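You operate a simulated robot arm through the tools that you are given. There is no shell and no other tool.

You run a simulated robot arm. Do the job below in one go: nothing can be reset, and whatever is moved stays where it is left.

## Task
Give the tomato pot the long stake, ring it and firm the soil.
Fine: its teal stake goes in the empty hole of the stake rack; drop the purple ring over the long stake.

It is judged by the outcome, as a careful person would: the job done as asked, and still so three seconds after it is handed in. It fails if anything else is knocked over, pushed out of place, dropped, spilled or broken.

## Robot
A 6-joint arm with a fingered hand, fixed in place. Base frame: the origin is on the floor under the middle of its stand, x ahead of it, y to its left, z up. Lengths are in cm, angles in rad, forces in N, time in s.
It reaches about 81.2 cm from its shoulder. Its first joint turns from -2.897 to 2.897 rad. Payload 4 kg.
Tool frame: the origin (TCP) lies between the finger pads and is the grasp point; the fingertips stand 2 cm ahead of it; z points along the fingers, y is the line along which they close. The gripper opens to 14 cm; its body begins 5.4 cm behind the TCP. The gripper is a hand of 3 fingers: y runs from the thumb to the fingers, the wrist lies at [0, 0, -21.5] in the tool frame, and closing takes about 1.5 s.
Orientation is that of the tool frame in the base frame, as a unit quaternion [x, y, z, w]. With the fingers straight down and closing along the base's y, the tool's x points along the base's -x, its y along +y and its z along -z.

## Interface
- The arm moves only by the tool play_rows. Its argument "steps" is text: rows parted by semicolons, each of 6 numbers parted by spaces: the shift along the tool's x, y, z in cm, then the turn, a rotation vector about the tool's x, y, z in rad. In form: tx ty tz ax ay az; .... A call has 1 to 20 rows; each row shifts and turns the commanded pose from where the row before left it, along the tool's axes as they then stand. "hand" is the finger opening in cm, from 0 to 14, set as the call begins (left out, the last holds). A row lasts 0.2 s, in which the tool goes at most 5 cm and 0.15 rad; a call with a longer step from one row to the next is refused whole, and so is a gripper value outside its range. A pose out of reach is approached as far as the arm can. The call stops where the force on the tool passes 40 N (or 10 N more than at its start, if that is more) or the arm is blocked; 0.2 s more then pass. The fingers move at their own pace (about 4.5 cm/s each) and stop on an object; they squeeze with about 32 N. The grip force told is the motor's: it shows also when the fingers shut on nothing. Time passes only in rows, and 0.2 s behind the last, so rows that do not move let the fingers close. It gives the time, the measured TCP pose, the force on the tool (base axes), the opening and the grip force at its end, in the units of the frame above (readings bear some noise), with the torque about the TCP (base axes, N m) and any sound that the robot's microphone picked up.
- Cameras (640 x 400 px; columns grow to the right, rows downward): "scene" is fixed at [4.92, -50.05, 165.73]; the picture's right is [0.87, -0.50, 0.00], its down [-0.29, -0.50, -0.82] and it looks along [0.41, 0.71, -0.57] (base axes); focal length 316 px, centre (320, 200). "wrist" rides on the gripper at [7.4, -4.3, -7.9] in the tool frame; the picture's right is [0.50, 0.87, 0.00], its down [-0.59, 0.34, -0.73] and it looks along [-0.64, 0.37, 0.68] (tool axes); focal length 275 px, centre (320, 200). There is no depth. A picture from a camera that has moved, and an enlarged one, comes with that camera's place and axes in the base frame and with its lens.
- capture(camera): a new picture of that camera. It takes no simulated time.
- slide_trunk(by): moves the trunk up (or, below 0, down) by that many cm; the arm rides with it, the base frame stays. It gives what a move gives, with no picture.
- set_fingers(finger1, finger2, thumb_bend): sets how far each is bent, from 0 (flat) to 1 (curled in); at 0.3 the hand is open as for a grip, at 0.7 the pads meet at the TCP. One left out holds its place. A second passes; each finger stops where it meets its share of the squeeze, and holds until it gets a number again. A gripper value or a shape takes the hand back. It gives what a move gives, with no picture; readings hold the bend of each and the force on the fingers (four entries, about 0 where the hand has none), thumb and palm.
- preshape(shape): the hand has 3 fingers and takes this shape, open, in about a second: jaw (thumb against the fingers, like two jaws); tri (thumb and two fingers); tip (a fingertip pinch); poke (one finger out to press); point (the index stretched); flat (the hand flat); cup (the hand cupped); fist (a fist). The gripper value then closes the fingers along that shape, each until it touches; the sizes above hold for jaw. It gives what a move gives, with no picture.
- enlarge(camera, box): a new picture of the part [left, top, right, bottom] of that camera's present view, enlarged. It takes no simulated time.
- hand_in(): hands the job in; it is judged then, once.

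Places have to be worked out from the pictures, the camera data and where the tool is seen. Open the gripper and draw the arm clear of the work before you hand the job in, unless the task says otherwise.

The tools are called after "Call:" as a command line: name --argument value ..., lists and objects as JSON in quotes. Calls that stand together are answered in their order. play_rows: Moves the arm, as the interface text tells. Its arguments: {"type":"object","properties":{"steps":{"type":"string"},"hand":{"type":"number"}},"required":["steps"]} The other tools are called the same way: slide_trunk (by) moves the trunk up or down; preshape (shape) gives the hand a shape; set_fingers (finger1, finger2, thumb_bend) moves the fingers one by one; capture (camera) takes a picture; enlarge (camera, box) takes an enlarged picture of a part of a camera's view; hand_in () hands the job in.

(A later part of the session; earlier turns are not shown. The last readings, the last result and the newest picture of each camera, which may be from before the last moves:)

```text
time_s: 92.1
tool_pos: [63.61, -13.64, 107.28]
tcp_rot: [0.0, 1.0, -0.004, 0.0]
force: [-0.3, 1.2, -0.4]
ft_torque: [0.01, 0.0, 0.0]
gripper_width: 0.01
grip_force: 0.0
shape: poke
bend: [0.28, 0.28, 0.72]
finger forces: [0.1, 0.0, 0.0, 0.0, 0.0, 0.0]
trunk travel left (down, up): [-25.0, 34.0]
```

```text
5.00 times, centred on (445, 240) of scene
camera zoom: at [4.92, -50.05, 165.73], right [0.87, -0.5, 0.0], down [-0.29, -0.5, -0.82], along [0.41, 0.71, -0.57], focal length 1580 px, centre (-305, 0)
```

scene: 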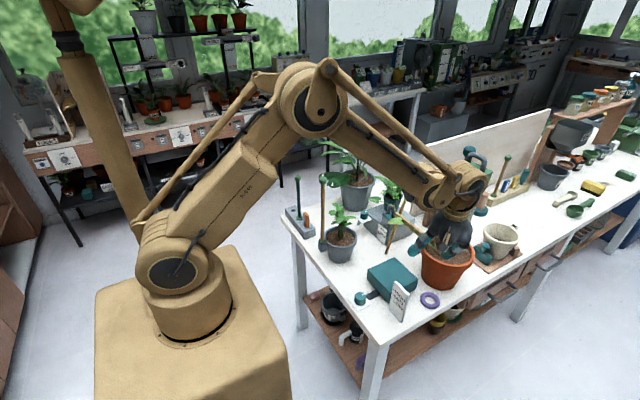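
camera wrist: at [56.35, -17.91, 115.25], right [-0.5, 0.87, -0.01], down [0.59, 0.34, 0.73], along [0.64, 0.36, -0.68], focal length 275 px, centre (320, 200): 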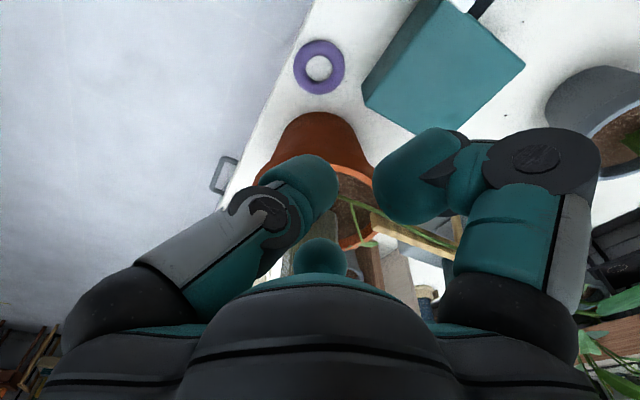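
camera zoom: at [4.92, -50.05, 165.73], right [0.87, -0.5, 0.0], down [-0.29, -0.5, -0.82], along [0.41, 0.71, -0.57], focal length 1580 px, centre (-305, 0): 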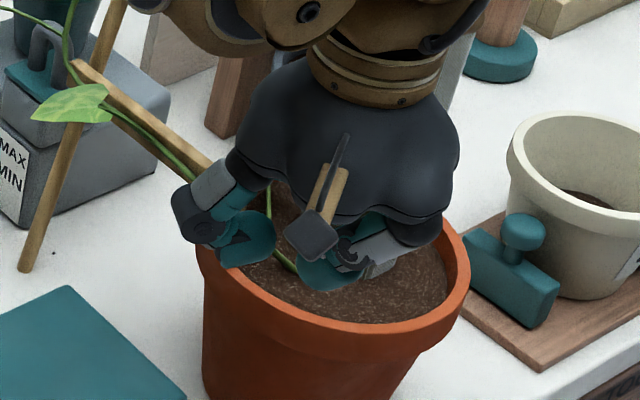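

The shape may still be settling. I wait a moment and look again.

Call:
play_rows --steps "0 0 0 0 0 0; 0 0 0 0 0 0; 0 0 0 0 0 0; 0 0 0 0 0 0"

Call:
enlarge --camera "wrist" --box '[60, 80, 580, 400]'

Call:
enlarge --camera "scene" --box '[410, 215, 480, 265]'

```text
time_s: 93.1
tool_pos: [63.66, -13.57, 107.31]
tcp_rot: [0.001, 1.0, -0.003, 0.0]
force: [0.4, 0.2, 0.7]
ft_torque: [-0.01, -0.01, 0.01]
gripper_width: 0.0
grip_force: 0.1
shape: poke
bend: [0.28, 0.28, 0.72]
finger forces: [0.1, 0.0, 0.0, 0.0, 0.0, 0.1]
trunk travel left (down, up): [-25.0, 34.0]
```

```text
1.23 times, centred on (320, 240) of wrist
camera zoom: at [56.35, -17.91, 115.24], right [-0.5, 0.87, -0.01], down [0.59, 0.34, 0.73], along [0.64, 0.36, -0.68], focal length 339 px, centre (320, 151)
```

zoom: 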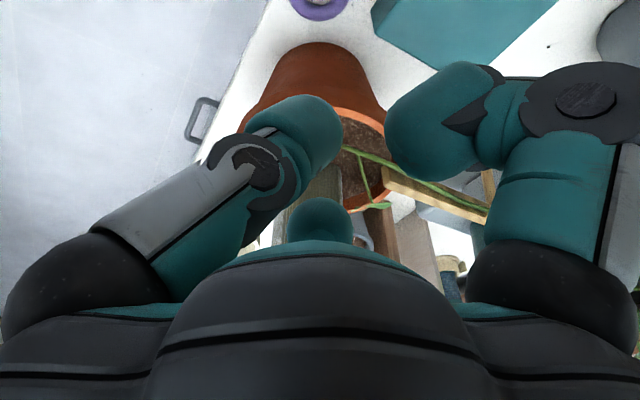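

```text
8.00 times, centred on (445, 240) of scene
camera zoom: at [4.92, -50.05, 165.73], right [0.87, -0.5, 0.0], down [-0.29, -0.5, -0.82], along [0.41, 0.71, -0.57], focal length 2528 px, centre (-680, -120)
```

zoom: 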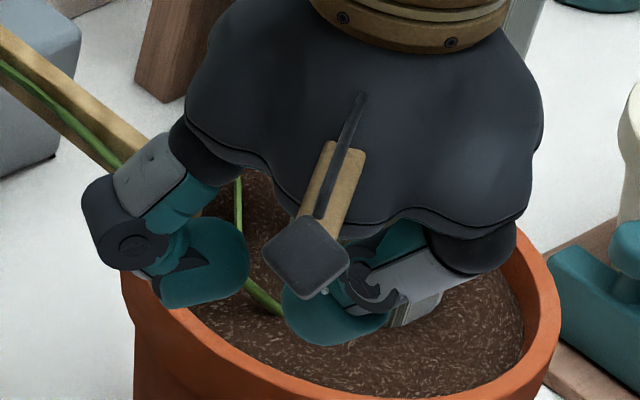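

"Poke" uses the thumb on the axis, which does not suit this spot. Instead I will use the open jaw's finger1, pointing +y from a hand placed in front of the bench edge, to hook the ring's hole and drag it about 2 cm away from the pot. I open the hand, rotate the yaw to −60° and move in front of the ring.

Call:
preshape --shape "jaw"

Call:
play_rows --steps "0 -1.5 0 0 0 0; -1 -1.5 0 0 0 0; -1 -1.5 0 0 0 0; -1.5 -1.5 0 0 0 0; -1.5 0 0 0 0 0; 0 0 0 0 0 0.1496; 0 0 0 0 0 0.1496; 0 0 0 0 0 0.1496; 0 0 0 0 0 0.1496; 0 0 0 0 0 0.1496; 0 0 0 0 0 0.1496; 0 0 0 0 0 0.1496; 0 0 0 0 0 0; 0 0 0 0 0 0"

Call:
capture --camera "wrist"

Call:
capture --camera "scene"

```text
time_s: 94.0
tool_pos: [63.67, -13.77, 107.19]
tcp_rot: [0.001, 1.0, -0.004, 0.0]
force: [-0.7, -0.2, -0.5]
ft_torque: [0.01, 0.04, 0.03]
gripper_width: 14.03
grip_force: 0.2
shape: jaw
bend: [0.3, 0.3, 0.3]
finger forces: [0.0, 0.1, 0.1, 0.1, 0.1, 0.0]
trunk travel left (down, up): [-25.0, 34.0]
```

```text
time_s: 97.0
tool_pos: [68.87, -19.7, 107.66]
tcp_rot: [0.5, 0.866, -0.003, 0.002]
force: [0.6, -0.3, 0.0]
ft_torque: [-0.01, 0.02, 0.0]
gripper_width: 14.0
grip_force: 0.1
shape: jaw
bend: [0.3, 0.3, 0.3]
finger forces: [0.0, 0.0, 0.0, 0.1, 0.0, 0.0]
trunk travel left (down, up): [-25.0, 34.0]
```

```text
taken
camera wrist: at [61.51, -15.25, 115.5], right [0.5, 0.86, 0.0], down [0.59, -0.34, 0.74], along [0.64, -0.37, -0.68], focal length 275 px, centre (320, 200)
```

wrist: 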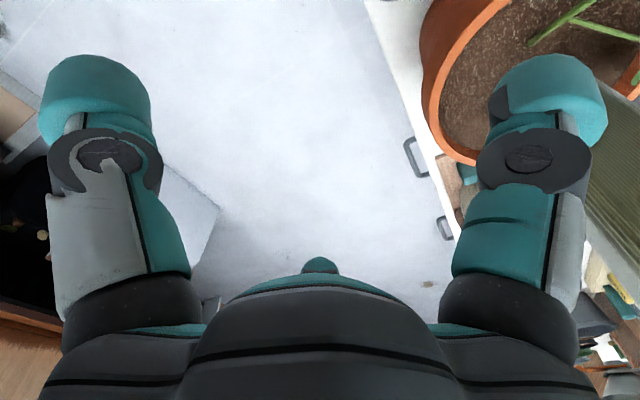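

```text
taken
```

scene: 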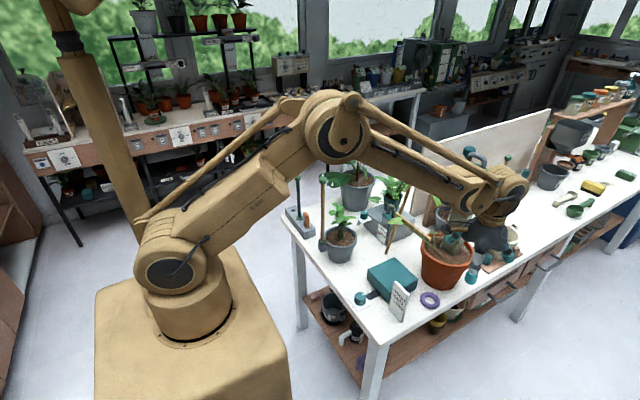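

The hand is in front of the bench with finger1 pointing toward +y. I enlarge the scene view to locate finger1's tip relative to the ring.

Call:
enlarge --camera "scene" --box '[410, 200, 550, 320]'

Call:
enlarge --camera "scene" --box '[440, 215, 510, 285]'

```text
3.33 times, centred on (480, 260) of scene
camera zoom: at [4.92, -50.05, 165.73], right [0.87, -0.5, 0.0], down [-0.29, -0.5, -0.82], along [0.41, 0.71, -0.57], focal length 1053 px, centre (-213, 0)
```

zoom: 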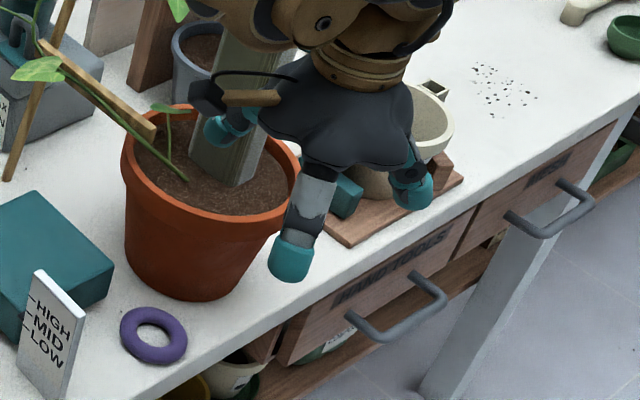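

```text
5.71 times, centred on (475, 250) of scene
camera zoom: at [4.92, -50.05, 165.73], right [0.87, -0.5, 0.0], down [-0.29, -0.5, -0.82], along [0.41, 0.71, -0.57], focal length 1806 px, centre (-566, -86)
```

zoom: 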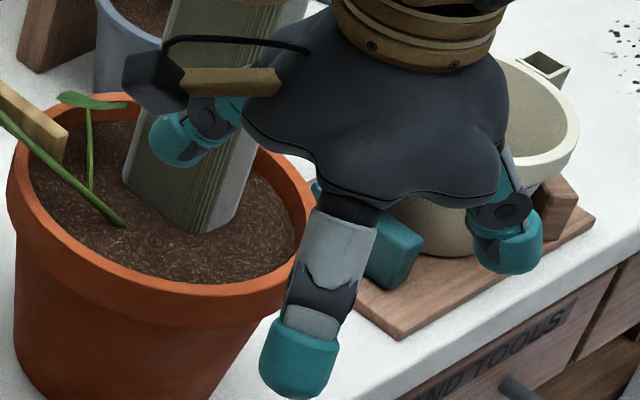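

The fingertips turn out to be about 3 cm wide. In the jaw shape the end links curl inward as they close, so they pressed down on the ring and squeezed it out. I test how the "tri" shape holds the fingers.

Call:
preshape --shape "tri"

Call:
enlarge --camera "scene" --box '[440, 215, 510, 285]'

Call:
capture --camera "wrist"

Call:
preshape --shape "tip"

Call:
enlarge --camera "scene" --box '[440, 215, 510, 285]'

Call:
capture --camera "wrist"

```text
time_s: 97.9
tool_pos: [68.82, -19.61, 107.63]
tcp_rot: [0.501, 0.866, -0.002, 0.001]
force: [-0.7, 0.3, -0.1]
ft_torque: [0.02, -0.01, 0.03]
gripper_width: 13.98
grip_force: 0.1
shape: tri
bend: [0.3, 0.3, 0.3]
finger forces: [0.0, 0.0, 0.0, 0.0, 0.0, 0.1]
trunk travel left (down, up): [-25.0, 34.0]
```

```text
5.71 times, centred on (475, 250) of scene
camera zoom: at [4.92, -50.05, 165.73], right [0.87, -0.5, 0.0], down [-0.29, -0.5, -0.82], along [0.41, 0.71, -0.57], focal length 1806 px, centre (-566, -86)
```

zoom: 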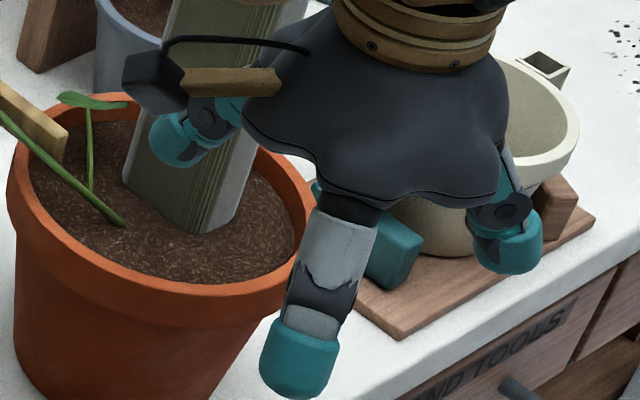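

```text
taken
camera wrist: at [61.51, -15.26, 115.5], right [0.5, 0.87, 0.0], down [0.59, -0.34, 0.74], along [0.64, -0.37, -0.68], focal length 275 px, centre (320, 200)
```

wrist: 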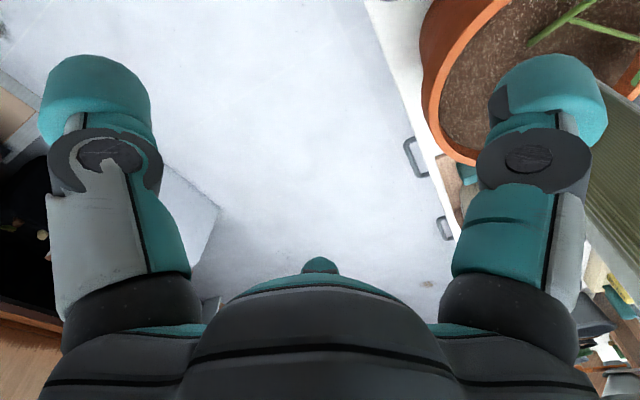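

```text
time_s: 98.8
tool_pos: [68.8, -19.66, 107.66]
tcp_rot: [0.5, 0.866, -0.002, 0.002]
force: [0.0, 0.2, -0.4]
ft_torque: [0.0, 0.01, 0.0]
gripper_width: 14.02
grip_force: 0.0
shape: tip
bend: [0.3, 0.3, 0.3]
finger forces: [0.1, 0.1, 0.0, 0.0, 0.1, 0.0]
trunk travel left (down, up): [-25.0, 34.0]
```

```text
5.71 times, centred on (475, 250) of scene
camera zoom: at [4.92, -50.05, 165.73], right [0.87, -0.5, 0.0], down [-0.29, -0.5, -0.82], along [0.41, 0.71, -0.57], focal length 1806 px, centre (-566, -86)
```

zoom: 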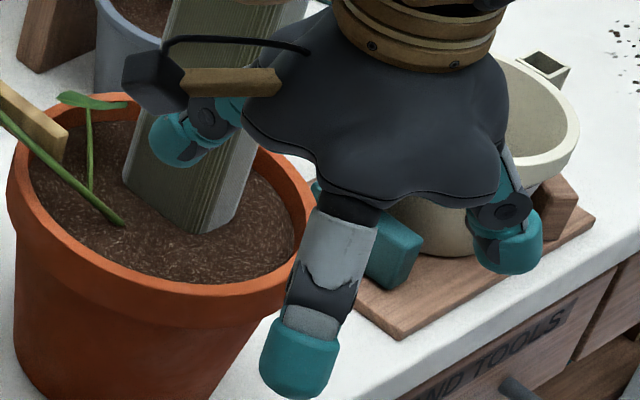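

```text
taken
camera wrist: at [61.51, -15.26, 115.5], right [0.5, 0.87, 0.0], down [0.59, -0.34, 0.74], along [0.64, -0.37, -0.68], focal length 275 px, centre (320, 200)
```

wrist: 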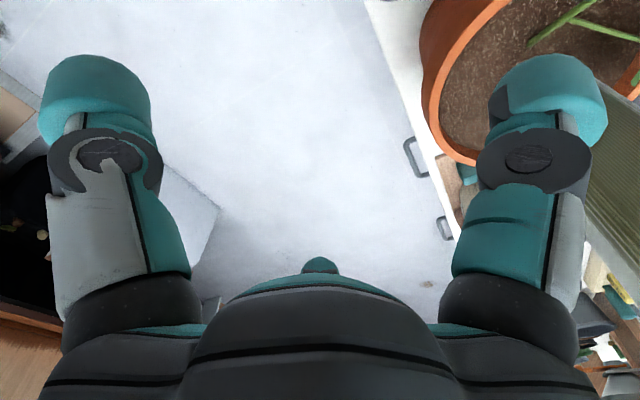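

The open shapes look identical. I test individually set bends of 0.45 to see whether the end links stay straighter that way.

Call:
set_fingers --finger1 0.45 --finger2 0.45 --thumb_bend 0.45

Call:
enlarge --camera "scene" --box '[440, 215, 510, 285]'

Call:
capture --camera "wrist"

```text
time_s: 99.8
tool_pos: [68.89, -19.68, 107.69]
tcp_rot: [0.501, 0.865, -0.002, 0.001]
force: [0.7, 0.0, -0.1]
ft_torque: [-0.02, 0.02, -0.03]
gripper_width: 7.95
grip_force: 0.0
shape: fingers
bend: [0.45, 0.45, 0.45]
finger forces: [0.0, 0.0, 0.1, 0.0, 0.0, 0.0]
trunk travel left (down, up): [-25.0, 34.0]
```

```text
5.71 times, centred on (475, 250) of scene
camera zoom: at [4.92, -50.05, 165.73], right [0.87, -0.5, 0.0], down [-0.29, -0.5, -0.82], along [0.41, 0.71, -0.57], focal length 1806 px, centre (-566, -86)
```

zoom: 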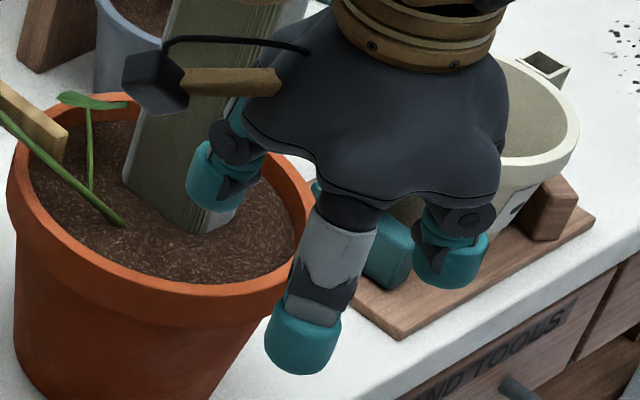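

```text
taken
camera wrist: at [61.51, -15.26, 115.5], right [0.5, 0.87, 0.0], down [0.59, -0.34, 0.74], along [0.64, -0.37, -0.68], focal length 275 px, centre (320, 200)
```

wrist: 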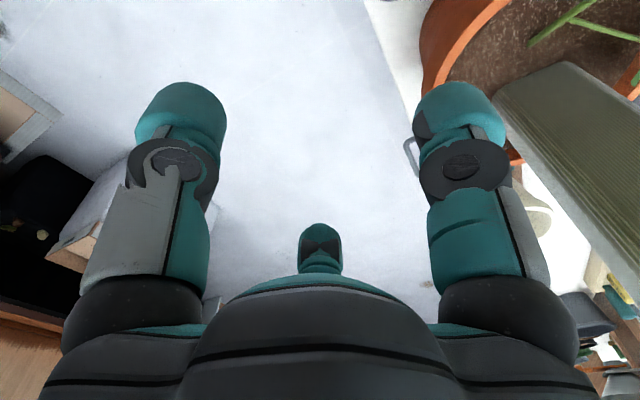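

With individually set bends the fingers stay straight (tips vertical, opening 8 at 0.45), which is right for gripping the ring's sides. I still want the ring further from the pot, so I set the bend to 0.36 and check finger1's tip, to hook the ring's hole and drag it about 4.5 cm in −x.

Call:
set_fingers --finger1 0.36 --finger2 0.36 --thumb_bend 0.36

Call:
enlarge --camera "scene" --box '[440, 215, 510, 285]'

Call:
enlarge --camera "wrist" --box '[400, 0, 640, 200]'

```text
time_s: 100.8
tool_pos: [68.75, -19.68, 107.64]
tcp_rot: [0.501, 0.865, -0.003, 0.002]
force: [0.0, -0.5, -0.4]
ft_torque: [0.0, 0.01, 0.02]
gripper_width: 10.68
grip_force: 0.0
shape: fingers
bend: [0.36, 0.36, 0.36]
finger forces: [0.0, 0.0, 0.0, 0.0, 0.0, 0.0]
trunk travel left (down, up): [-25.0, 34.0]
```

```text
5.71 times, centred on (475, 250) of scene
camera zoom: at [4.92, -50.05, 165.73], right [0.87, -0.5, 0.0], down [-0.29, -0.5, -0.82], along [0.41, 0.71, -0.57], focal length 1806 px, centre (-566, -86)
```

zoom: 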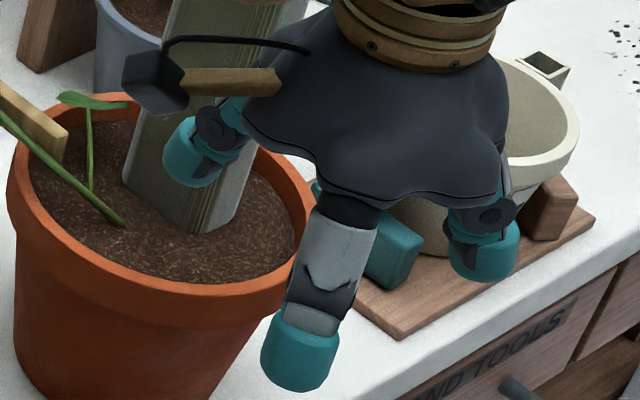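

```text
2.00 times, centred on (520, 100) of wrist
camera zoom: at [61.51, -15.26, 115.5], right [0.5, 0.87, 0.0], down [0.59, -0.34, 0.74], along [0.64, -0.37, -0.68], focal length 551 px, centre (-80, 400)
```

zoom: 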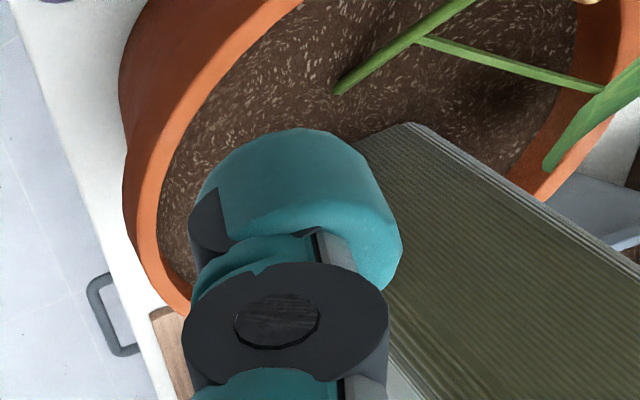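

The straight fingertip is about 3 cm wide with rounded edges, so it can dip partly into the 3.2 cm hole. I move finger1's tip over the ring's hole and descend to z≈88, still well above the ring.

Call:
play_rows --steps "0.45 0.22 2 0 0 0; 0.45 0.22 2 0 0 0; 0.45 0.22 2 0 0 0; 0 0 2 0 0 0; 0 0 2 0 0 0; 0 0 2 0 0 0; 0 0 2 0 0 0; 0 0 2 0 0 0; 0 0 2 0 0 0; 0 0 1.6 0 0 0; 0 0 0 0 0 0; 0 0 0 0 0 0"

Call:
capture --camera "wrist"

Call:
enlarge --camera "scene" --box '[390, 240, 490, 320]'

```text
time_s: 103.4
tool_pos: [68.68, -18.28, 87.91]
tcp_rot: [0.501, 0.866, -0.002, 0.002]
force: [-0.3, -0.2, 0.3]
ft_torque: [-0.01, 0.0, 0.01]
gripper_width: 10.66
grip_force: 0.0
shape: fingers
bend: [0.36, 0.36, 0.36]
finger forces: [0.0, 0.1, 0.0, 0.0, 0.1, 0.0]
trunk travel left (down, up): [-25.0, 34.0]
```

```text
taken
camera wrist: at [61.28, -13.97, 95.85], right [0.5, 0.87, -0.01], down [0.59, -0.34, 0.74], along [0.64, -0.37, -0.68], focal length 275 px, centre (320, 200)
```

wrist: 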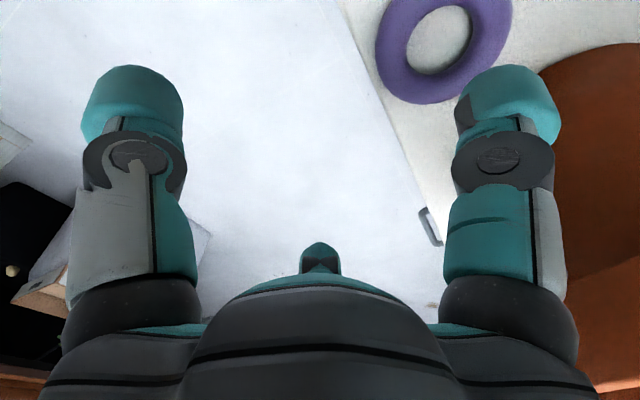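

```text
5.00 times, centred on (440, 280) of scene
camera zoom: at [4.92, -50.05, 165.73], right [0.87, -0.5, 0.0], down [-0.29, -0.5, -0.82], along [0.41, 0.71, -0.57], focal length 1580 px, centre (-280, -200)
```

zoom: 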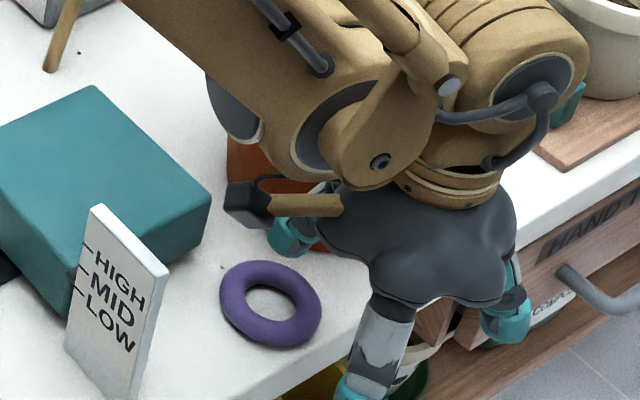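

The tip appears to be within about 0.3 cm of the hole in plan. I go down 3.4 cm more, to just above the ring, and look again.

Call:
play_rows --steps "0 0 0.9 0 0 0; 0 0 0.9 0 0 0; 0 0 0.9 0 0 0; 0 0 0.7 0 0 0; 0 0 0 0 0 0; 0 0 0 0 0 0"

Call:
enlarge --camera "wrist" --box '[380, 40, 620, 200]'

Call:
enlarge --camera "scene" --box '[410, 265, 470, 310]'

```text
time_s: 104.8
tool_pos: [68.73, -18.27, 84.61]
tcp_rot: [0.501, 0.866, -0.002, 0.001]
force: [-1.0, 0.3, 0.3]
ft_torque: [-0.01, 0.03, -0.02]
gripper_width: 10.71
grip_force: 0.0
shape: fingers
bend: [0.36, 0.36, 0.36]
finger forces: [0.1, 0.0, 0.1, 0.0, 0.0, 0.0]
trunk travel left (down, up): [-25.0, 34.0]
```

```text
2.50 times, centred on (500, 120) of wrist
camera zoom: at [61.41, -13.94, 92.49], right [0.5, 0.87, -0.01], down [0.59, -0.34, 0.74], along [0.64, -0.37, -0.68], focal length 688 px, centre (-130, 400)
```

zoom: 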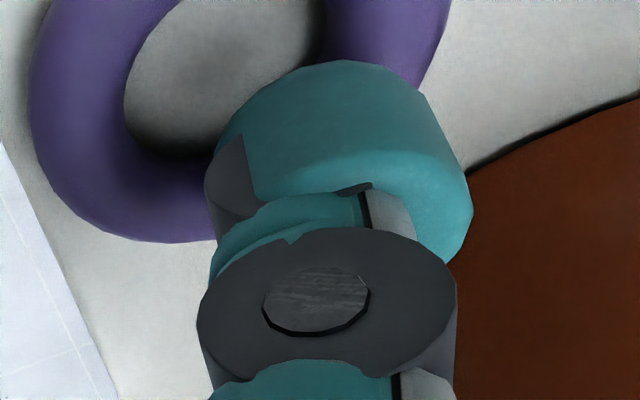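

```text
8.89 times, centred on (440, 288) of scene
camera zoom: at [4.92, -50.05, 165.73], right [0.87, -0.5, 0.0], down [-0.29, -0.5, -0.82], along [0.41, 0.71, -0.57], focal length 2809 px, centre (-747, -578)
```

zoom: 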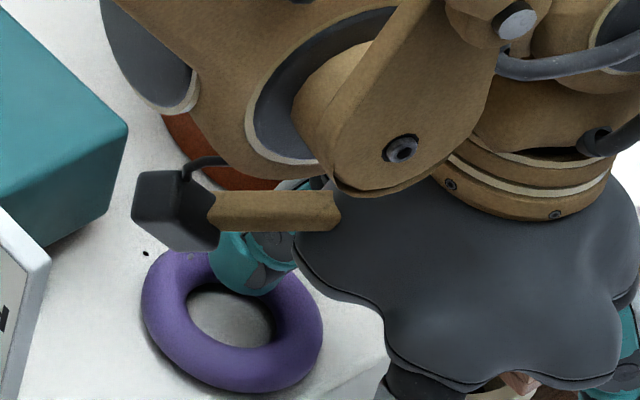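

The tip is just above the ring and roughly 0.3 cm too far in +x. I shift −0.25 cm in x and lower 0.8 cm, watching for contact force.

Call:
play_rows --steps "0.125 -0.217 0.2 0 0 0; 0 0 0.3 0 0 0; 0 0 0.3 0 0 0; 0 0 0 0 0 0; 0 0 0 0 0 0"

Call:
enlarge --camera "wrist" --box '[380, 40, 620, 200]'

Call:
enlarge --camera "scene" --box '[410, 275, 450, 310]'

```text
time_s: 106.0
tool_pos: [68.53, -18.18, 83.67]
tcp_rot: [0.501, 0.865, -0.002, 0.001]
force: [0.3, -0.8, -0.3]
ft_torque: [-0.02, 0.01, -0.03]
gripper_width: 10.67
grip_force: 0.2
shape: fingers
bend: [0.36, 0.36, 0.36]
finger forces: [0.0, 0.0, 0.0, 0.1, 0.0, 0.0]
trunk travel left (down, up): [-25.0, 34.0]
```

```text
2.50 times, centred on (500, 120) of wrist
camera zoom: at [61.22, -13.9, 91.6], right [0.5, 0.87, -0.01], down [0.59, -0.34, 0.74], along [0.64, -0.37, -0.68], focal length 688 px, centre (-130, 400)
```

zoom: 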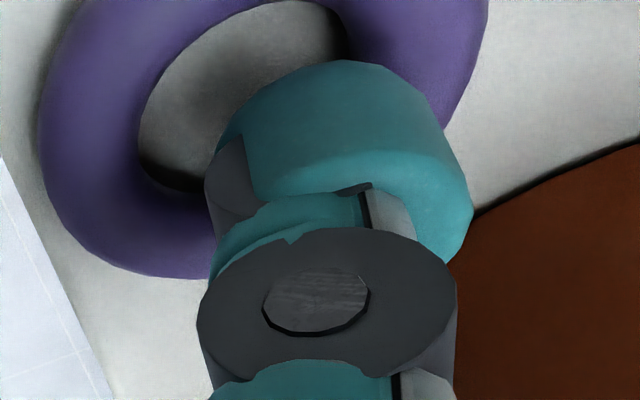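

```text
11.43 times, centred on (430, 292) of scene
camera zoom: at [4.92, -50.05, 165.73], right [0.87, -0.5, 0.0], down [-0.29, -0.5, -0.82], along [0.41, 0.71, -0.57], focal length 3611 px, centre (-937, -857)
```

zoom: 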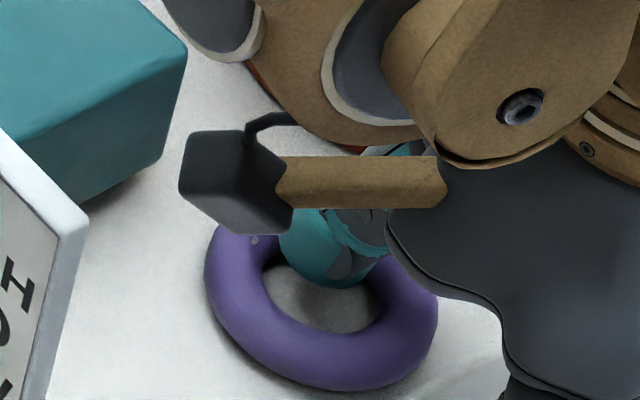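

The tip now sits centred over the hole in both views. I lower another 0.8 cm into it.

Call:
play_rows --steps "0 0 0.2 0 0 0; 0 0 0.2 0 0 0; 0 0 0.2 0 0 0; 0 0 0.2 0 0 0; 0 0 0 0 0 0"

Call:
enlarge --camera "scene" --box '[410, 275, 450, 310]'

Call:
enlarge --camera "wrist" --box '[380, 40, 620, 200]'

```text
time_s: 107.2
tool_pos: [68.65, -18.28, 82.82]
tcp_rot: [0.501, 0.865, -0.003, 0.002]
force: [0.0, 0.5, -0.1]
ft_torque: [-0.03, -0.01, -0.03]
gripper_width: 10.68
grip_force: 0.0
shape: fingers
bend: [0.36, 0.36, 0.36]
finger forces: [0.0, 0.0, 0.0, 0.1, 0.0, 0.0]
trunk travel left (down, up): [-25.0, 34.0]
```

```text
11.43 times, centred on (430, 292) of scene
camera zoom: at [4.92, -50.05, 165.73], right [0.87, -0.5, 0.0], down [-0.29, -0.5, -0.82], along [0.41, 0.71, -0.57], focal length 3611 px, centre (-937, -857)
```

zoom: 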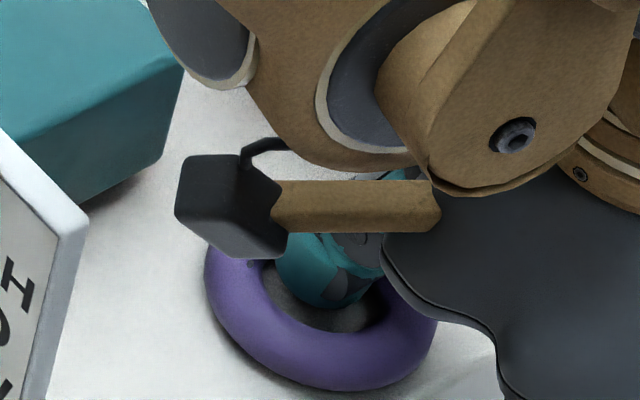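

```text
2.50 times, centred on (500, 120) of wrist
camera zoom: at [61.23, -13.96, 90.73], right [0.5, 0.87, 0.0], down [0.59, -0.34, 0.74], along [0.64, -0.37, -0.68], focal length 688 px, centre (-130, 400)
```

zoom: 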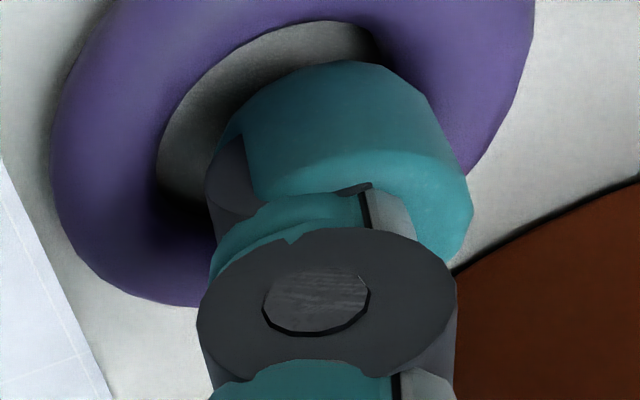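

No contact yet, and the tip is dipping into the hole. I lower 0.4 cm more.

Call:
play_rows --steps "0 0 0.2 0 0 0; 0 0 0.2 0 0 0; 0 0 0 0 0 0"

Call:
enlarge --camera "scene" --box '[410, 275, 450, 310]'

Call:
enlarge --camera "wrist" --box '[380, 40, 620, 200]'

```text
time_s: 108.0
tool_pos: [68.33, -18.16, 82.58]
tcp_rot: [0.501, 0.865, -0.003, 0.001]
force: [0.1, 0.7, -0.1]
ft_torque: [-0.02, 0.0, 0.0]
gripper_width: 10.68
grip_force: 0.0
shape: fingers
bend: [0.36, 0.36, 0.36]
finger forces: [0.0, 0.0, 0.1, 0.1, 0.0, 0.0]
trunk travel left (down, up): [-25.0, 34.0]
```

```text
11.43 times, centred on (430, 292) of scene
camera zoom: at [4.92, -50.05, 165.73], right [0.87, -0.5, 0.0], down [-0.29, -0.5, -0.82], along [0.41, 0.71, -0.57], focal length 3611 px, centre (-937, -857)
```

zoom: 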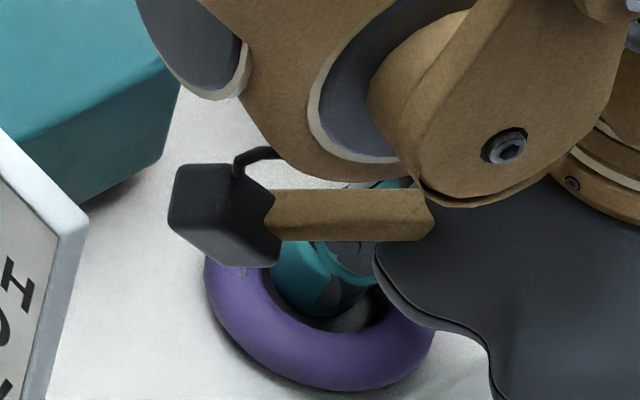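

```text
2.50 times, centred on (500, 120) of wrist
camera zoom: at [61.13, -13.91, 90.39], right [0.5, 0.87, -0.01], down [0.59, -0.34, 0.74], along [0.64, -0.37, -0.68], focal length 688 px, centre (-130, 400)
```

zoom: 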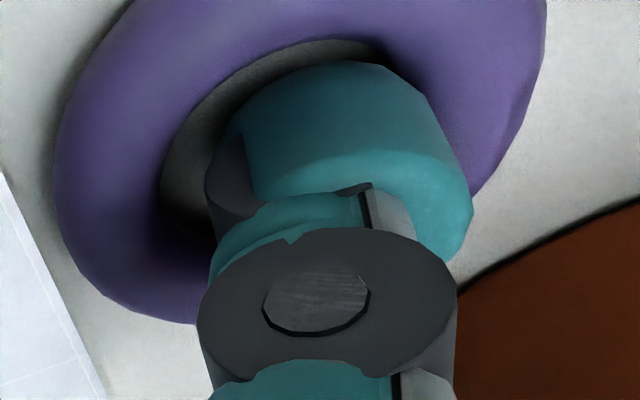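

The tip is in the hole. I drag the ring slowly in −x (and very slightly −y), first about half way, and check.

Call:
play_rows --steps "0.1167 -0.279 0 0 0 0; 0.1167 -0.279 0 0 0 0; 0.1167 -0.279 0 0 0 0; 0.1167 -0.279 0 0 0 0; 0.1167 -0.279 0 0 0 0; 0.1167 -0.279 0 0 0 0; 0 0 0 0 0 0"

Call:
enlarge --camera "scene" --box '[390, 260, 460, 315]'

Call:
enlarge --camera "wrist" --box '[380, 0, 640, 200]'

```text
time_s: 109.6
tool_pos: [66.73, -18.39, 82.67]
tcp_rot: [0.501, 0.865, -0.003, 0.001]
force: [-0.6, 0.1, 0.0]
ft_torque: [0.0, 0.03, -0.03]
gripper_width: 10.68
grip_force: 0.3
shape: fingers
bend: [0.36, 0.36, 0.36]
finger forces: [0.1, 0.0, 0.0, 0.0, 0.0, 0.0]
trunk travel left (down, up): [-25.0, 34.0]
```

```text
7.27 times, centred on (425, 288) of scene
camera zoom: at [4.92, -50.05, 165.73], right [0.87, -0.5, 0.0], down [-0.29, -0.5, -0.82], along [0.41, 0.71, -0.57], focal length 2298 px, centre (-444, -436)
```

zoom: 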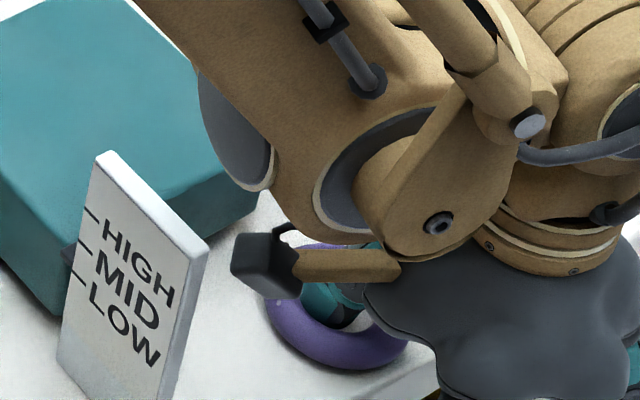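

```text
2.00 times, centred on (510, 100) of wrist
camera zoom: at [59.38, -14.09, 90.5], right [0.5, 0.87, 0.0], down [0.59, -0.34, 0.74], along [0.64, -0.37, -0.68], focal length 551 px, centre (-60, 400)
```

zoom: 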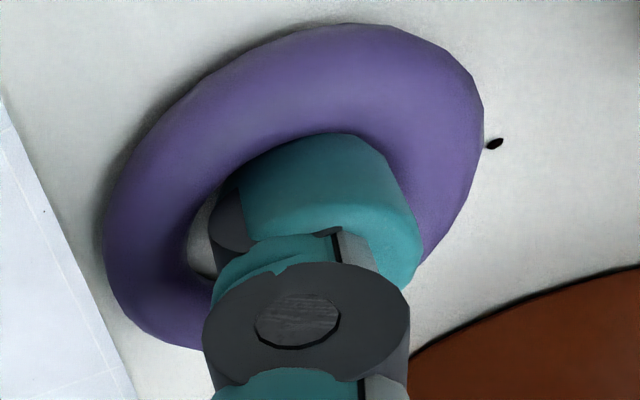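

The ring follows the fingertip. I continue the drag.

Call:
play_rows --steps "0.1167 -0.279 0 0 0 0; 0.1167 -0.279 0 0 0 0; 0.1167 -0.279 0 0 0 0; 0.1167 -0.279 0 0 0 0; 0.1167 -0.279 0 0 0 0; 0.1167 -0.279 0 0 0 0; 0.1167 -0.279 0 0 0 0; 0 0 0 0 0 0"

Call:
enlarge --camera "scene" --box '[380, 255, 450, 315]'

Call:
enlarge --camera "wrist" --box '[380, 0, 640, 200]'

```text
time_s: 111.4
tool_pos: [64.62, -18.7, 82.45]
tcp_rot: [0.501, 0.865, -0.002, 0.002]
force: [0.6, -1.1, 0.9]
ft_torque: [0.14, 0.04, 0.13]
gripper_width: 10.67
grip_force: 0.3
shape: fingers
bend: [0.36, 0.36, 0.36]
finger forces: [0.1, 0.1, 0.1, 0.1, 0.1, 0.0]
trunk travel left (down, up): [-25.0, 34.0]
```

```text
6.67 times, centred on (415, 285) of scene
camera zoom: at [4.92, -50.05, 165.73], right [0.87, -0.5, 0.0], down [-0.29, -0.5, -0.82], along [0.41, 0.71, -0.57], focal length 2107 px, centre (-313, -367)
```

zoom: 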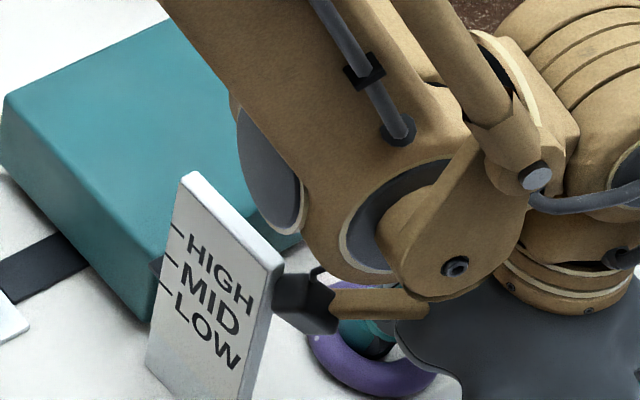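

```text
2.00 times, centred on (510, 100) of wrist
camera zoom: at [57.21, -14.42, 90.47], right [0.5, 0.87, 0.0], down [0.59, -0.34, 0.74], along [0.64, -0.37, -0.68], focal length 551 px, centre (-60, 400)
```

zoom: 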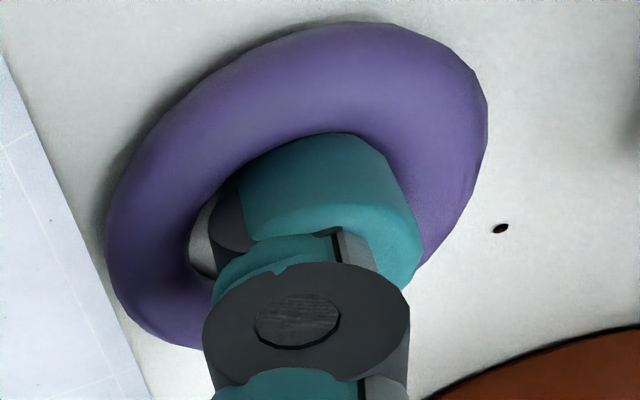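

The ring is now away from the pot, and the card is untouched. I lift the finger straight out and rise to about z=100.

Call:
play_rows --steps "0 0 -0.4 0 0 0; 0 0 -0.6 0 0 0; 0 0 -1 0 0 0; 0 0 -1.5 0 0 0; 0 0 -2 0 0 0; 0 0 -2 0 0 0; 0 0 -2 0 0 0; 0 0 -2 0 0 0; 0 0 -2 0 0 0; 0 0 -2 0 0 0; 0 0 -2 0 0 0; 0 0 0 0 0 0"

Call:
enlarge --camera "scene" --box '[370, 245, 460, 320]'

```text
time_s: 114.0
tool_pos: [64.59, -18.77, 100.01]
tcp_rot: [0.501, 0.865, -0.003, 0.002]
force: [0.2, 0.3, -0.5]
ft_torque: [-0.01, 0.0, -0.01]
gripper_width: 10.68
grip_force: 0.0
shape: fingers
bend: [0.36, 0.36, 0.36]
finger forces: [0.0, 0.1, 0.0, 0.0, 0.0, 0.0]
trunk travel left (down, up): [-25.0, 34.0]
```

```text
5.33 times, centred on (415, 282) of scene
camera zoom: at [4.92, -50.05, 165.73], right [0.87, -0.5, 0.0], down [-0.29, -0.5, -0.82], along [0.41, 0.71, -0.57], focal length 1685 px, centre (-187, -240)
```

zoom: 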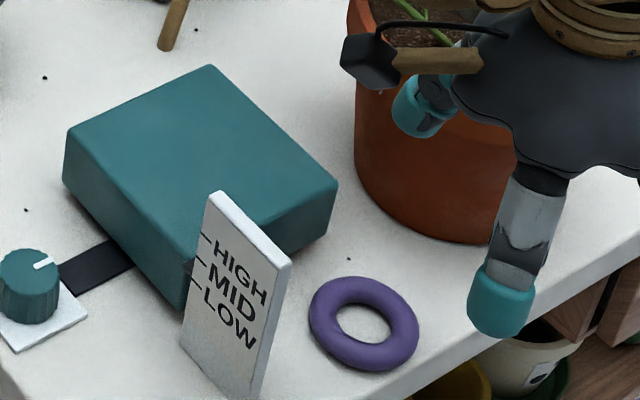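

The ring is at about (65.3, −11.4), with enough room for a three-finger grip at yaw 0. I rotate back to yaw 0 and hover above it, then set straight fingers at bend 0.42.

Call:
play_rows --steps "0 0 0 0 0 -0.1496; 0 0 0 0 0 -0.1496; 0 0 0 0 0 -0.1496; 0 0 0 0 0 -0.1496; 0 0 0 0 0 -0.1496; 0 0 0 0 0 -0.1496; 0 0 0 0 0 -0.1496; -0.14 1.5 0 0 0 0; -0.14 1.5 0 0 0 0; -0.14 1.5 0 0 0 0; -0.14 1.5 0 0 0 0; -0.14 1.4 0 0 0 0; 0 0 0 0 0 0; 0 0 0 0 0 0"

Call:
set_fingers --finger1 0.42 --finger2 0.42 --thumb_bend 0.42

Call:
capture --camera "wrist"

Call:
enlarge --camera "scene" --box '[370, 225, 480, 320]'

```text
time_s: 117.0
tool_pos: [65.36, -11.19, 100.16]
tcp_rot: [0.001, 1.0, -0.003, 0.0]
force: [0.4, -0.2, -1.3]
ft_torque: [0.01, 0.0, -0.03]
gripper_width: 10.72
grip_force: 0.1
shape: fingers
bend: [0.36, 0.36, 0.36]
finger forces: [0.0, 0.0, 0.0, 0.0, 0.1, 0.0]
trunk travel left (down, up): [-25.0, 34.0]
```

```text
time_s: 118.0
tool_pos: [65.26, -11.26, 100.03]
tcp_rot: [0.0, 1.0, -0.003, 0.001]
force: [-0.8, -0.2, 0.2]
ft_torque: [0.01, 0.01, 0.0]
gripper_width: 8.9
grip_force: 0.0
shape: fingers
bend: [0.42, 0.42, 0.42]
finger forces: [0.0, 0.0, 0.0, 0.1, 0.2, 0.0]
trunk travel left (down, up): [-25.0, 34.0]
```

```text
taken
camera wrist: at [57.94, -15.45, 108.01], right [-0.5, 0.87, -0.01], down [0.59, 0.34, 0.73], along [0.64, 0.36, -0.68], focal length 275 px, centre (320, 200)
```

wrist: 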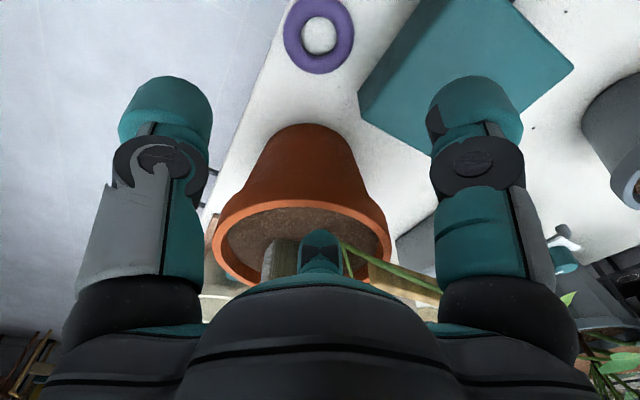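

```text
4.21 times, centred on (425, 272) of scene
camera zoom: at [4.92, -50.05, 165.73], right [0.87, -0.5, 0.0], down [-0.29, -0.5, -0.82], along [0.41, 0.71, -0.57], focal length 1330 px, centre (-122, -105)
```

zoom: 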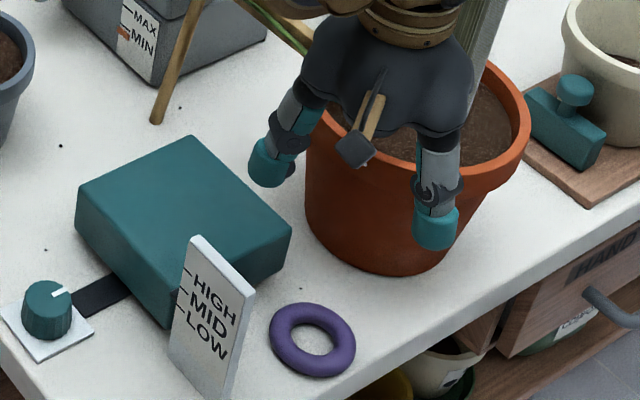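

I refine the ring's position with an enlarged wrist view before descending.

Call:
enlarge --camera "wrist" --box '[250, 0, 390, 100]'

Call:
enlarge --camera "scene" --box '[395, 280, 445, 315]'

```text
4.00 times, centred on (320, 50) of wrist
camera zoom: at [57.94, -15.45, 108.01], right [-0.5, 0.87, -0.01], down [0.59, 0.34, 0.73], along [0.64, 0.36, -0.68], focal length 1101 px, centre (320, 800)
```

zoom: 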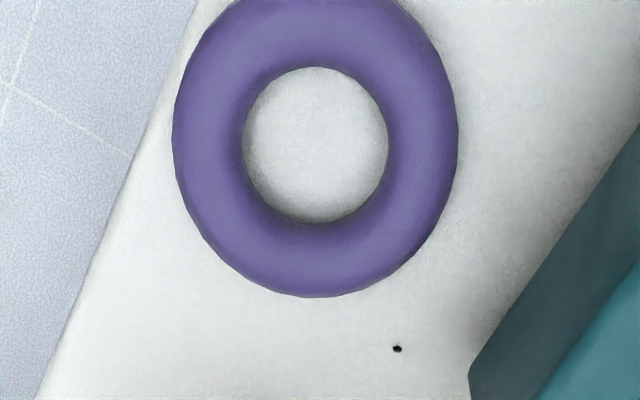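

```text
11.43 times, centred on (420, 298) of scene
camera zoom: at [4.92, -50.05, 165.73], right [0.87, -0.5, 0.0], down [-0.29, -0.5, -0.82], along [0.41, 0.71, -0.57], focal length 3611 px, centre (-823, -914)
```

zoom: 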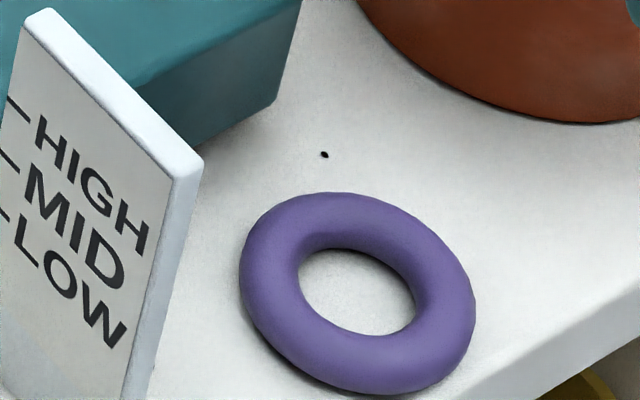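

The ring centre is about (65.1, −11.55). I align, level the hand and descend to z≈86, with the tips still above the ring.

Call:
play_rows --steps "0.07 -0.15 1.5 -0.006 0 0; 0.07 -0.15 1.5 0 0 0; 0 0 1.5 0 0 0; 0 0 1.5 0 0 0; 0 0 1.5 0 0 0; 0 0 1.5 0 0 0; 0 0 1.5 0 0 0; 0 0 1.5 0 0 0; 0 0 1 0 0 0; 0 0 1 0 0 0; 0 0 0 0 0 0; 0 0 0 0 0 0"

Call:
capture --camera "wrist"

Call:
enlarge --camera "scene" --box '[380, 255, 460, 315]'

```text
time_s: 118.7
tool_pos: [64.88, -11.68, 96.91]
tcp_rot: [0.001, 1.0, 0.0, 0.001]
force: [-7.8, -1.8, 27.1]
ft_torque: [0.94, -1.49, 0.11]
gripper_width: 8.9
grip_force: 13.4
shape: fingers
bend: [0.42, 0.42, 0.42]
finger forces: [0.0, 27.4, 0.0, 0.0, 0.1, 0.1]
trunk travel left (down, up): [-25.0, 34.0]
stopped in row 3: the force on the tool passed its limit at 45 N (the readings are from after the stop); the commanded pose is now the measured one
```

```text
taken
camera wrist: at [57.46, -15.97, 104.68], right [-0.5, 0.87, 0.0], down [0.59, 0.34, 0.74], along [0.64, 0.37, -0.68], focal length 275 px, centre (320, 200)
```

wrist: 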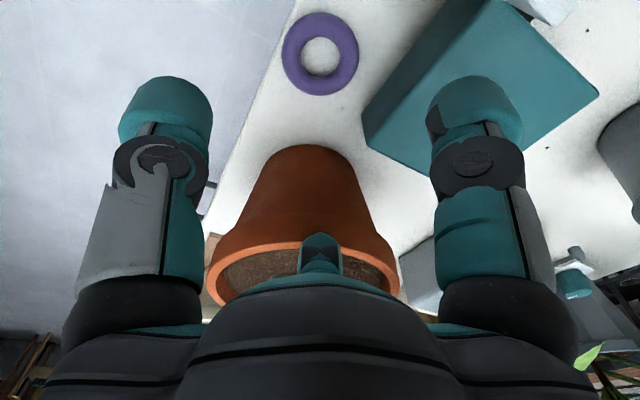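

```text
6.67 times, centred on (420, 285) of scene
camera zoom: at [4.92, -50.05, 165.73], right [0.87, -0.5, 0.0], down [-0.29, -0.5, -0.82], along [0.41, 0.71, -0.57], focal length 2107 px, centre (-347, -367)
```

zoom: 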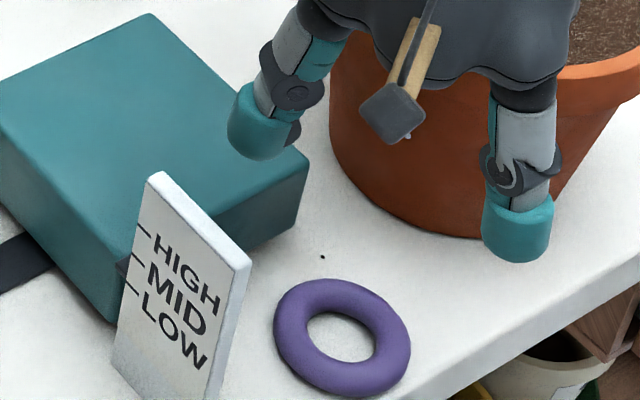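

Finger2 touched the orange pot's rim while descending. I back straight up at once and check the pot.

Call:
play_rows --steps "0 0 -0.5 0 0 0; 0 0 -1 0 0 0; 0 0 -1.5 0 0 0; 0 0 -1.5 0 0 0; 0 0 0 0 0 0"

Call:
capture --camera "scene"

Call:
enlarge --camera "scene" --box '[370, 225, 490, 320]'

```text
time_s: 119.9
tool_pos: [65.16, -11.76, 100.93]
tcp_rot: [0.0, 1.0, 0.0, 0.0]
force: [0.6, -0.1, -0.9]
ft_torque: [-0.02, -0.03, 0.05]
gripper_width: 8.9
grip_force: 0.0
shape: fingers
bend: [0.42, 0.42, 0.42]
finger forces: [0.0, 0.1, 0.0, 0.0, 0.1, 0.0]
trunk travel left (down, up): [-25.0, 34.0]
```

```text
taken
```

scene: 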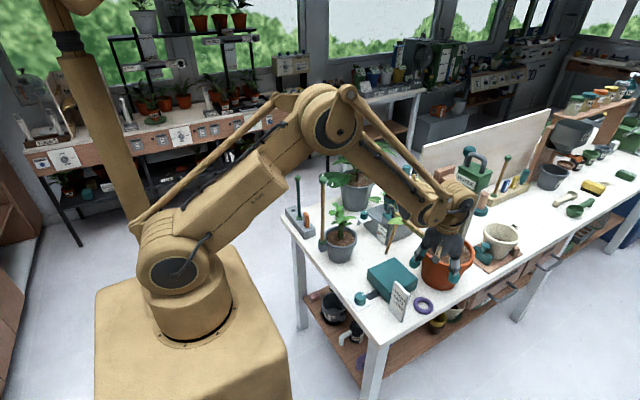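

```text
4.21 times, centred on (430, 272) of scene
camera zoom: at [4.92, -50.05, 165.73], right [0.87, -0.5, 0.0], down [-0.29, -0.5, -0.82], along [0.41, 0.71, -0.57], focal length 1330 px, centre (-143, -105)
```

zoom: 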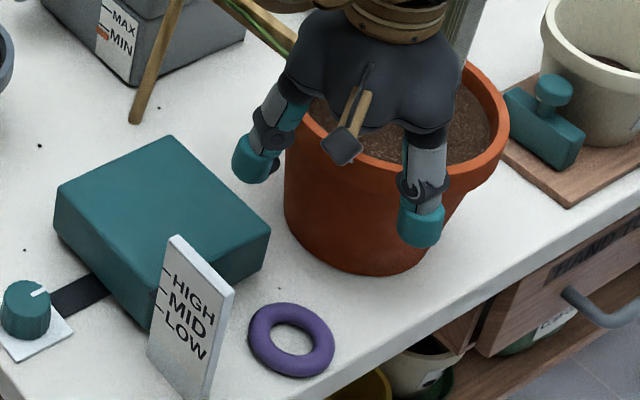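

The pot has not moved. The ring must go about 1.5 cm further in −x so that finger2 clears the rim. I go back to the front of the bench at yaw −60° and will push the ring from its +x side with finger1.

Call:
play_rows --steps "0 -2 0 0 0 0; 0 -2 0 0 0 0; 0 -2 0 0 0 0; 0 -2.2 0 0 0 0; 0 0 0 0 0 0.1496; 0 0 0 0 0 0.1496; 0 0 0 0 0 0.1496; 0 0 0 0 0 0.1496; 0 0 0 0 0 0.1496; 0 0 0 0 0 0.1496; 0 0 0 0 0 0.1496; -0.8 1.386 0 0 0 0; -0.8 1.386 0 0 0 0; -0.77 1.33 0 0 0 0; 0 0 0 0 0 0; 0 0 0 0 0 0"

Call:
set_fingers --finger1 0.36 --finger2 0.36 --thumb_bend 0.36

Call:
enlarge --camera "scene" --box '[390, 225, 510, 320]'

```text
time_s: 123.3
tool_pos: [69.77, -19.85, 100.9]
tcp_rot: [0.501, 0.865, 0.0, 0.0]
force: [0.0, -0.4, 0.0]
ft_torque: [0.01, 0.03, 0.0]
gripper_width: 8.91
grip_force: 0.1
shape: fingers
bend: [0.42, 0.42, 0.42]
finger forces: [0.0, 0.1, 0.0, 0.0, 0.0, 0.0]
trunk travel left (down, up): [-25.0, 34.0]
```

```text
time_s: 124.3
tool_pos: [69.79, -19.78, 101.1]
tcp_rot: [0.5, 0.866, 0.0, 0.0]
force: [0.0, -0.6, 0.0]
ft_torque: [0.01, 0.05, 0.0]
gripper_width: 10.68
grip_force: 0.1
shape: fingers
bend: [0.36, 0.36, 0.36]
finger forces: [0.0, 0.0, 0.1, 0.1, 0.0, 0.0]
trunk travel left (down, up): [-25.0, 34.0]
```

```text
4.21 times, centred on (450, 272) of scene
camera zoom: at [4.92, -50.05, 165.73], right [0.87, -0.5, 0.0], down [-0.29, -0.5, -0.82], along [0.41, 0.71, -0.57], focal length 1330 px, centre (-227, -105)
```

zoom: 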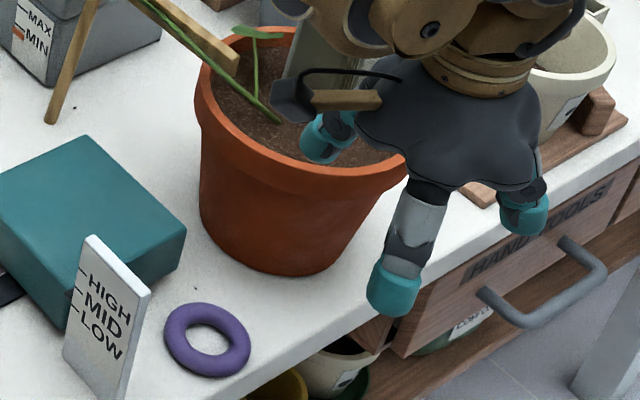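

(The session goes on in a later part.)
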